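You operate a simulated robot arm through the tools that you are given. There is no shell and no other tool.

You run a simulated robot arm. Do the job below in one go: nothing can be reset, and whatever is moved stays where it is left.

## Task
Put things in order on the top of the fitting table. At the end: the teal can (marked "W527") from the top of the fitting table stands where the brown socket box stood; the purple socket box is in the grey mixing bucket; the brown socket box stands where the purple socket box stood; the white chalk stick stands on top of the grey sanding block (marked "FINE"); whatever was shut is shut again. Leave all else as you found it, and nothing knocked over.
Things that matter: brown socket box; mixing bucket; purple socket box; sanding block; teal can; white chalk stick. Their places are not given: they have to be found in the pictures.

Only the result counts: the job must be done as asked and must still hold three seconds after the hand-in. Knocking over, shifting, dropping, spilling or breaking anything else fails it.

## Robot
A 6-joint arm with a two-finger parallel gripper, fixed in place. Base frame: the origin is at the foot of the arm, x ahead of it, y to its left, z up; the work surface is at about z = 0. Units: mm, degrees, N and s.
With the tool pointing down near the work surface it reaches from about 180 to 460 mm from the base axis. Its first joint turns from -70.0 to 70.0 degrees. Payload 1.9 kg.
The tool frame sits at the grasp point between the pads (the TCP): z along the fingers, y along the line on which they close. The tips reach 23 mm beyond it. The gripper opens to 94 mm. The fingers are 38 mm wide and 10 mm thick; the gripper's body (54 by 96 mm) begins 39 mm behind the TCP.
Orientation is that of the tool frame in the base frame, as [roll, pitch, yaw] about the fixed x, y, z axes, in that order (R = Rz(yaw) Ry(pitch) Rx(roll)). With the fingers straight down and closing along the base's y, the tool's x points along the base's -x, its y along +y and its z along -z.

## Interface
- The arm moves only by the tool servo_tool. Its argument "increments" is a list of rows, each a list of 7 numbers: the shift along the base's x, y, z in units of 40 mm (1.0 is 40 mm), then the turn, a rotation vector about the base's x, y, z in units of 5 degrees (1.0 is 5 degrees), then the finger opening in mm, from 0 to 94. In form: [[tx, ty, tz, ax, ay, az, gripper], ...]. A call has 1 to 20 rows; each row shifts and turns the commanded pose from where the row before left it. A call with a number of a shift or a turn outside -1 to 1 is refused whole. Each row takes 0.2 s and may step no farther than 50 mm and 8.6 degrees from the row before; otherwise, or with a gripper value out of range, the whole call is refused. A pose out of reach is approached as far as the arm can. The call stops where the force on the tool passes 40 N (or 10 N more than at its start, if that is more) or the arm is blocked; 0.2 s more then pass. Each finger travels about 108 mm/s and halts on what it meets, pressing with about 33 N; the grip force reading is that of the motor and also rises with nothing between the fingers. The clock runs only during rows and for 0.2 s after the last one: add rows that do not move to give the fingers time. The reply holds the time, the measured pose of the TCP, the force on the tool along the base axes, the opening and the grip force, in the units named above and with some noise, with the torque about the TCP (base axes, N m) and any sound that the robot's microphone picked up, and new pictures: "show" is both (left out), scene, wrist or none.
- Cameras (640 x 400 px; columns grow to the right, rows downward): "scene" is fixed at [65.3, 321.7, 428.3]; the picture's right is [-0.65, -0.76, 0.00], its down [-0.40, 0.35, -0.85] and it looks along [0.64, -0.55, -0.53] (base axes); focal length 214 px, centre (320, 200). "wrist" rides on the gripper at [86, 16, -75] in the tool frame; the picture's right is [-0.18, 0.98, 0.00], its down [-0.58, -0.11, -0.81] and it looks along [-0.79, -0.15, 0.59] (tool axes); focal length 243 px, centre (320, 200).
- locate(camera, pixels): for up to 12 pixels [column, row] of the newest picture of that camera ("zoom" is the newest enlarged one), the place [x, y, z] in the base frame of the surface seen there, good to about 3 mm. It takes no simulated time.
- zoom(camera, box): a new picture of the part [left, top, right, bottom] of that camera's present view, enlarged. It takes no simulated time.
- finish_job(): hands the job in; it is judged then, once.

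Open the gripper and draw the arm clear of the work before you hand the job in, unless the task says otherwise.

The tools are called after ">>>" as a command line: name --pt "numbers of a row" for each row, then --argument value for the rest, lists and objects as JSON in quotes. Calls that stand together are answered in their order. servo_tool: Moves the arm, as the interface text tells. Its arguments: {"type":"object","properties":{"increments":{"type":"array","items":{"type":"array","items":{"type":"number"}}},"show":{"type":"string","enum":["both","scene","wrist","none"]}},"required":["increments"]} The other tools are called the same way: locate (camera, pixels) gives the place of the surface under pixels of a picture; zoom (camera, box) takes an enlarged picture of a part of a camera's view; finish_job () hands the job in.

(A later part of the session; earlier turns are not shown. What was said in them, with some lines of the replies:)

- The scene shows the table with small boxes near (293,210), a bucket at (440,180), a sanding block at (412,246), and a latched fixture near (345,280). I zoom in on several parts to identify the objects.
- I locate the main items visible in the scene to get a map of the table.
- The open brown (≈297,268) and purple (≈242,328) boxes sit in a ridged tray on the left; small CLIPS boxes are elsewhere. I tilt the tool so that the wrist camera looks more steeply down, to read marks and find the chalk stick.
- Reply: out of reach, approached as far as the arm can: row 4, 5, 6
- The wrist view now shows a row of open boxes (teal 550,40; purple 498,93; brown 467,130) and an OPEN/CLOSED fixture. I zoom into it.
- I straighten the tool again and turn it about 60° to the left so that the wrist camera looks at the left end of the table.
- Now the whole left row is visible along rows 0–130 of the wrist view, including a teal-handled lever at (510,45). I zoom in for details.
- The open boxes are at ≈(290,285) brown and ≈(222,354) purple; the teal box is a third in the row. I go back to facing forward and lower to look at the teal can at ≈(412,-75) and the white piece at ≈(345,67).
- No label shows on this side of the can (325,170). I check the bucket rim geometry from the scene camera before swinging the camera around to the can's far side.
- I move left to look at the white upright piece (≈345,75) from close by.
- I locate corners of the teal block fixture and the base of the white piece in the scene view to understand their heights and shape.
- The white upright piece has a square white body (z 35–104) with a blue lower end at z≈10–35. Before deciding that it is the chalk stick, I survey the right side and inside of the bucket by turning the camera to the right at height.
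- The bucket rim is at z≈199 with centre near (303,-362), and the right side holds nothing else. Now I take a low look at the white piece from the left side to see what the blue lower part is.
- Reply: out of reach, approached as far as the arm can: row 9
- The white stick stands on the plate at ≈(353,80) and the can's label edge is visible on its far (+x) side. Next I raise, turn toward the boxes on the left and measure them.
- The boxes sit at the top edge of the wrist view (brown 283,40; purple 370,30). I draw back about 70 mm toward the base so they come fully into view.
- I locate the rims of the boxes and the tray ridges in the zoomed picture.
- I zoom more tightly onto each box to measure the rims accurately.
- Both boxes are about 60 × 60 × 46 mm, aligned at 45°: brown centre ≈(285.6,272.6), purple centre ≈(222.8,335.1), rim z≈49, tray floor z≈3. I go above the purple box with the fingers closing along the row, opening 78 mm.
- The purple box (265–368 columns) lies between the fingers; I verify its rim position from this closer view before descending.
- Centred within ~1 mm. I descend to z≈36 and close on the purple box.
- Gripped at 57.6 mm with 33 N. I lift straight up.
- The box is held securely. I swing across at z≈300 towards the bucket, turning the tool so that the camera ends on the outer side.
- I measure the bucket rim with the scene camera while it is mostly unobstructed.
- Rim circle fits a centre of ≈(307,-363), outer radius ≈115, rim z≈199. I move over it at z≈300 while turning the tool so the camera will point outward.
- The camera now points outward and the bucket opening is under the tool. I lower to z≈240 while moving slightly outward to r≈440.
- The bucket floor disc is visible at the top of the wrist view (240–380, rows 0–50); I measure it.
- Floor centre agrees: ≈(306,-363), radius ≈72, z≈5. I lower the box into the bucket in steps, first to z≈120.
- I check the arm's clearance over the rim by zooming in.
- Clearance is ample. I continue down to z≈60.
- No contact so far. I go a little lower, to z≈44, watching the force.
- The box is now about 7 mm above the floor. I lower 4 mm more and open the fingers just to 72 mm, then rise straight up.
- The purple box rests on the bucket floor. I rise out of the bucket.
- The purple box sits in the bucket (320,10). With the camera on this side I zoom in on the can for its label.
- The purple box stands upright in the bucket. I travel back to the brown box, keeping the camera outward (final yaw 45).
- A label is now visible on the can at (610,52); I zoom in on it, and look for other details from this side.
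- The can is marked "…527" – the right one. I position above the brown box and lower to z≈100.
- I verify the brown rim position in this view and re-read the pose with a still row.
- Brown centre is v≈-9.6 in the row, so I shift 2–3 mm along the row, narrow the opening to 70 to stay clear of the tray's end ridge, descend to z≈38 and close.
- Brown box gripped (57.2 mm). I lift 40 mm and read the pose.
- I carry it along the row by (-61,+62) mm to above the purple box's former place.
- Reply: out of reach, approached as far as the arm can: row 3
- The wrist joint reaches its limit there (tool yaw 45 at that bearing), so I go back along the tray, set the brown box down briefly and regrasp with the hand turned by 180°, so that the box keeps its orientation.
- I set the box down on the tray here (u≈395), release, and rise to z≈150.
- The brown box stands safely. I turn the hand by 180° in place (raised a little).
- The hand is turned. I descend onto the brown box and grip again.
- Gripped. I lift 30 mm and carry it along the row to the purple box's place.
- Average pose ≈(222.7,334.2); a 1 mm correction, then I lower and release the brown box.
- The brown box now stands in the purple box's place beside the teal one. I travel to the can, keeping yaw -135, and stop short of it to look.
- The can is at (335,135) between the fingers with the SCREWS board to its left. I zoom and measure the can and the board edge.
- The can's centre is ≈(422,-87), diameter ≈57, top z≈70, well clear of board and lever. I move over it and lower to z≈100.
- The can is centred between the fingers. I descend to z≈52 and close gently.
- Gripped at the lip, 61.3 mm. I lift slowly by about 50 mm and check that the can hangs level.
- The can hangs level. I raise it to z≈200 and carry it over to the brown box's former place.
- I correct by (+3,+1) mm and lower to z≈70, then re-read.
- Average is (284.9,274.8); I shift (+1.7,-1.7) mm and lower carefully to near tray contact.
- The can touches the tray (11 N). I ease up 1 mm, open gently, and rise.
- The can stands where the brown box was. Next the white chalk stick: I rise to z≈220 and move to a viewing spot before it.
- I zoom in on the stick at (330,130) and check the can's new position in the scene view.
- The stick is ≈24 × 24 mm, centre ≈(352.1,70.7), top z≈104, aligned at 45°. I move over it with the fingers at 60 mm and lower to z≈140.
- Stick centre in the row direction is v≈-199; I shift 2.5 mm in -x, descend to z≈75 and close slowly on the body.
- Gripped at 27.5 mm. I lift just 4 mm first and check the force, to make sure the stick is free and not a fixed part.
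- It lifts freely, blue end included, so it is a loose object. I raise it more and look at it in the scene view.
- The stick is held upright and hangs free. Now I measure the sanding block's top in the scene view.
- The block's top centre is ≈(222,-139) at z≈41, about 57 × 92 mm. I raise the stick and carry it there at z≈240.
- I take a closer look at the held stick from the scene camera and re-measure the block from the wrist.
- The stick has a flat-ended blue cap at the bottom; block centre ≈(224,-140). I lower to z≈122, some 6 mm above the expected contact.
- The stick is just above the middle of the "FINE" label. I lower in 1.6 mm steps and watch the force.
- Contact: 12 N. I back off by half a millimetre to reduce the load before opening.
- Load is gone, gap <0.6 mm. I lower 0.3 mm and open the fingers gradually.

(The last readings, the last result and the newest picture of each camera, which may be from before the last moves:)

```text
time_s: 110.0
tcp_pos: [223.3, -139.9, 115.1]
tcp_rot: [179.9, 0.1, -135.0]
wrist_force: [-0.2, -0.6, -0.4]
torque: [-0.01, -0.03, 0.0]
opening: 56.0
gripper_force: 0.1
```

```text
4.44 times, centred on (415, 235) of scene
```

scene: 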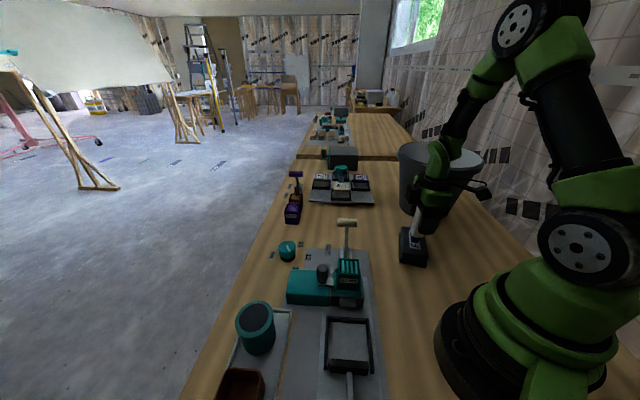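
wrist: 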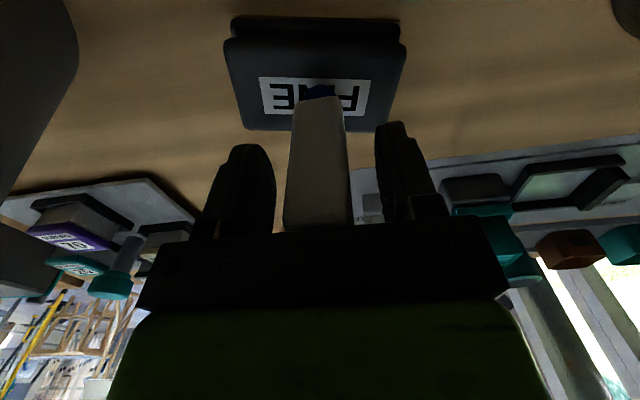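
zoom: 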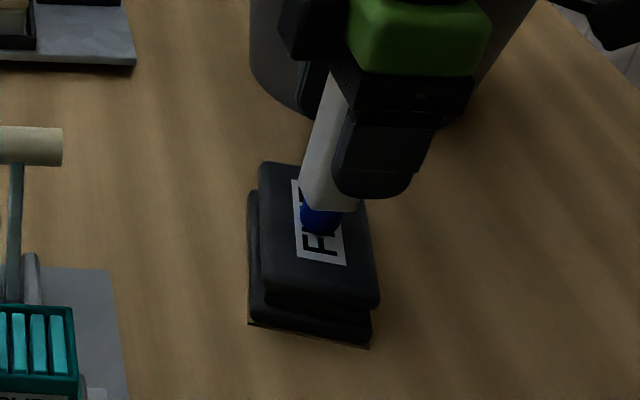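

The stick stands on its own between the open fingers. I rise straight up.

>>> servo_tool --pt "0 0 0.2 0 0 0 60" --pt "0 0 0.4 0 0 0 60" --pt "0 0 0.6 0 0 0 60" --pt "0 0 0.7 0 0 0 60" --pt "0 0 0.7 0 0 0 60" --pt "0 0 0.7 0 0 0 60"

>>> zoom --camera "scene" --box '[370, 190, 460, 280]'

```text
time_s: 111.4
tcp_pos: [221.7, -139.9, 248.2]
tcp_rot: [179.9, 0.1, -135.0]
wrist_force: [-0.3, -0.2, -0.3]
torque: [0.0, -0.01, -0.03]
opening: 59.8
gripper_force: 0.0
```

scene: 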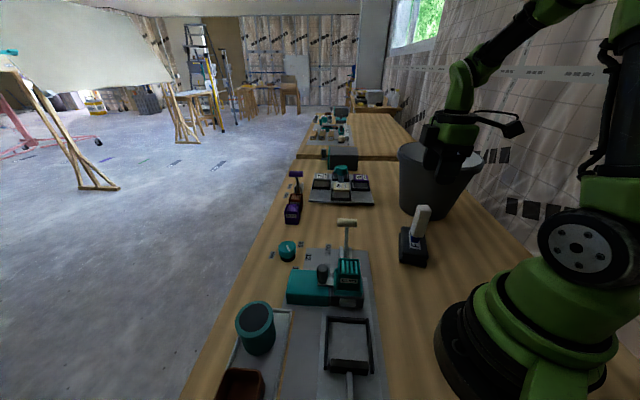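
wrist: 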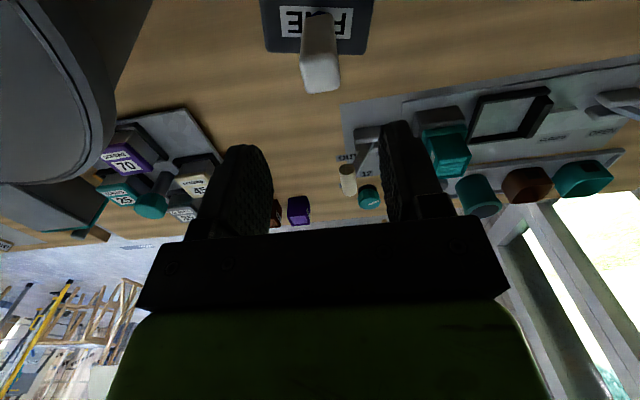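

```text
4.44 times, centred on (415, 235) of scene
```

zoom: 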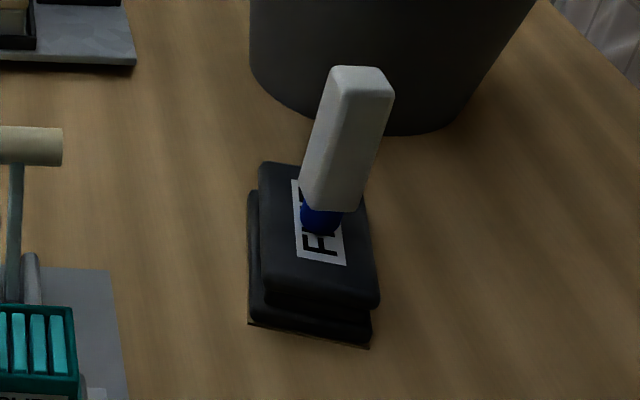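

The stick stands on the block. I raise the arm and look over the left side to verify the boxes and can.

>>> servo_tool --pt "0 0 0.9 0 0 0 60" --pt "0 0.3 0.9 0 0 0 60" --pt "0 0.6 0.8 0 0 0 70" --pt "0 0.7 0.7 0 0 0 80" --pt "0 0.7 0 0 0 0 94" --pt "0 0.7 0 0 0 0 94" --pt "0 0.7 0 0 0 1 94" --pt "0 0.7 0 0 0 1 94" --pt "0 0.7 0 0 0 1 94"

>>> zoom --camera "wrist" --box '[300, 0, 560, 140]'

>>> zoom --camera "scene" --box '[380, 140, 500, 280]'

```text
time_s: 113.4
tcp_pos: [222.2, 61.9, 379.9]
tcp_rot: [-179.9, 0.1, -120.0]
wrist_force: [-1.5, -0.5, -0.1]
torque: [0.01, 0.01, -0.01]
opening: 94.1
gripper_force: 0.0
```

scene: 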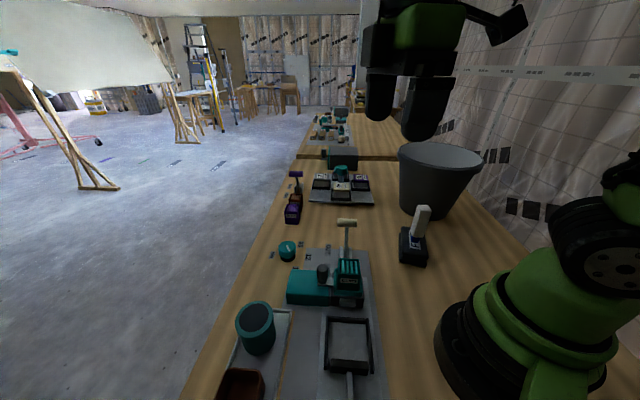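
wrist: 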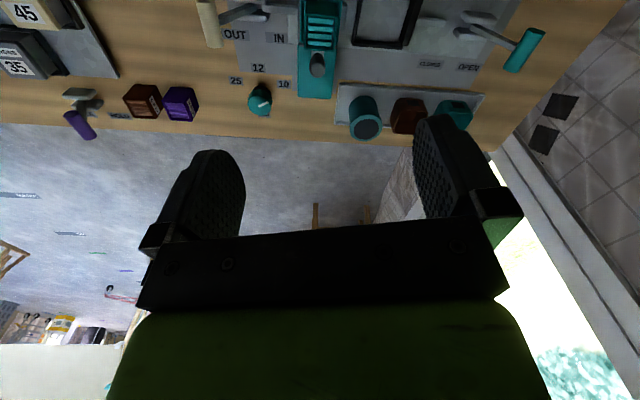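

```text
2.46 times, centred on (430, 70) of wrist
```

zoom: 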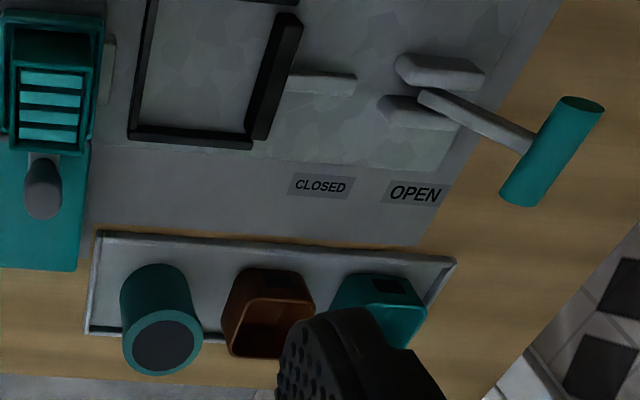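

```text
2.86 times, centred on (440, 210) of scene
```

zoom: 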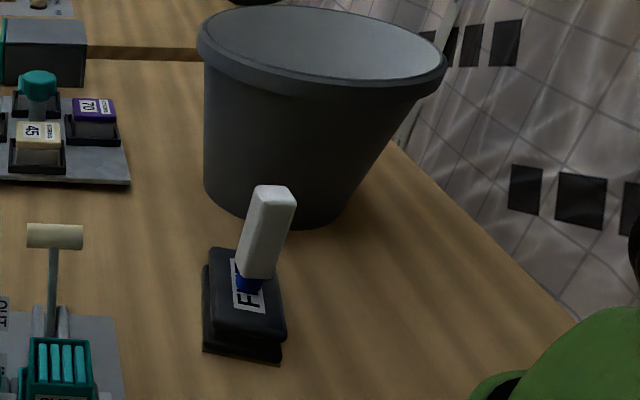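

Everything looks in order: can, brown box and teal box in the tray; stick on the block; levers unchanged. I return the arm to its starting pose, gripper open, and do a last check.

>>> servo_tool --pt "0 -0.15 0.08 0 0 -1 94" --pt "0 -0.15 0.08 0 0 -1 94" --pt "0 -0.15 0.08 0 0 -1 94" --pt "0 -0.15 0.08 0 0 -1 94" --pt "0 -0.15 0.08 0 0 -1 94" --pt "0 -0.15 0.08 0 0 -1 94" --pt "0 -0.15 0.08 0 0 -1 94" --pt "0 -0.15 0.08 0 0 -1 94" --pt "0 -0.15 0.08 0 0 -1 94" --pt "0 -0.15 0.08 0 0 -1 94" --pt "0 -0.15 0.08 0 0 -1 94" --pt "0 -0.15 0.08 0 0 -1 94" --pt "0 0 0 0 0 0 94" --pt "0 0 0 0 0 0 94"

>>> zoom --camera "scene" --box '[260, 140, 480, 290]'

>>> zoom --camera "scene" --box '[180, 280, 400, 400]'

```text
time_s: 116.4
tcp_pos: [224.3, -8.3, 418.6]
tcp_rot: [180.0, 0.1, 179.9]
wrist_force: [-0.4, -0.2, 0.2]
torque: [-0.01, -0.02, 0.02]
opening: 94.0
gripper_force: 0.0
```

scene: 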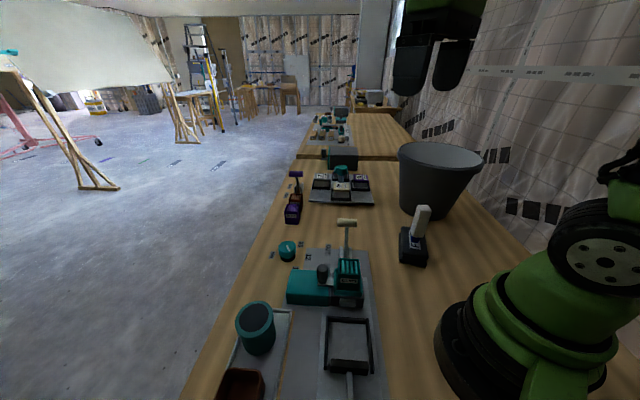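
wrist: 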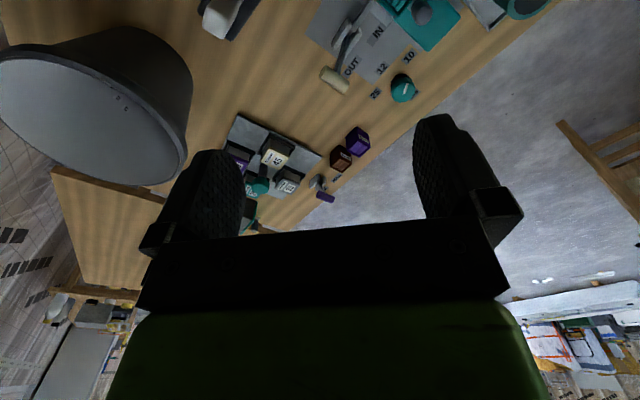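

```text
2.67 times, centred on (370, 215) of scene
```

zoom: 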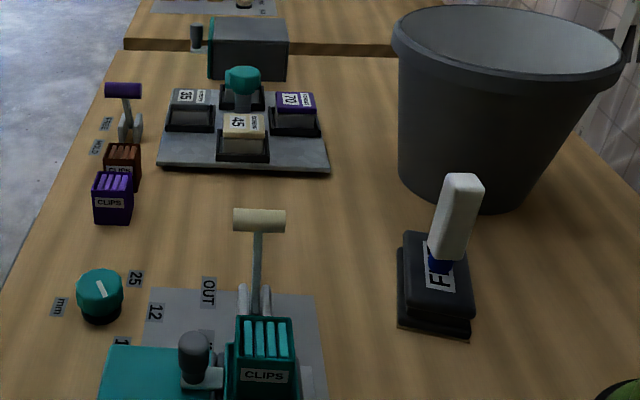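

```text
2.91 times, centred on (290, 340) of scene
```

zoom: 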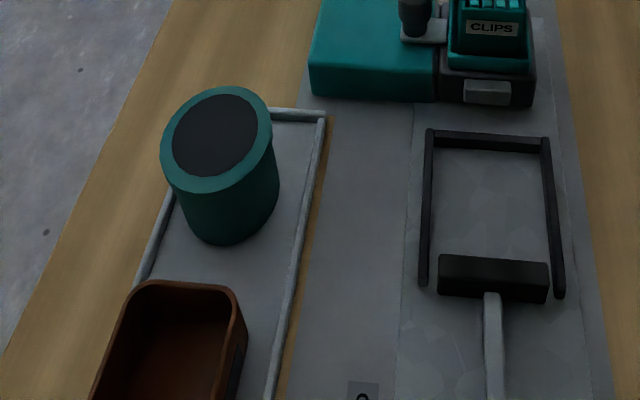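

The final pictures show the can in the brown box's place, the brown box in the purple box's place and the stick upright on the sanding block; the purple box was seen in the bucket. The levers and other items are unchanged and the arm is clear, so I hand in the job.

>>> finish_job

```text
The job is handed in.
```

I've handed the job in. I don't have the verdict, but the last pictures match what was asked:

- **Teal can:** it stands in the tray where the brown socket box was, within about 2 mm. I could read only "…527" of its mark.
- **Purple socket box:** it stands upright on the floor of the grey mixing bucket.
- **Brown socket box:** it stands where the purple one was and faces the same way. I had to set it down in the tray once partway, because the wrist joint reached its limit.
- **White chalk stick:** it stands on the middle of the sanding block's "FINE" label. I took the loose white stick with the blue end to be the chalk, as nothing else within reach looked like one.

I opened nothing, so there was nothing to shut again. The levers, dial, CLIPS boxes and SCREWS boxes look unchanged. The arm is back near its start position with the gripper open.
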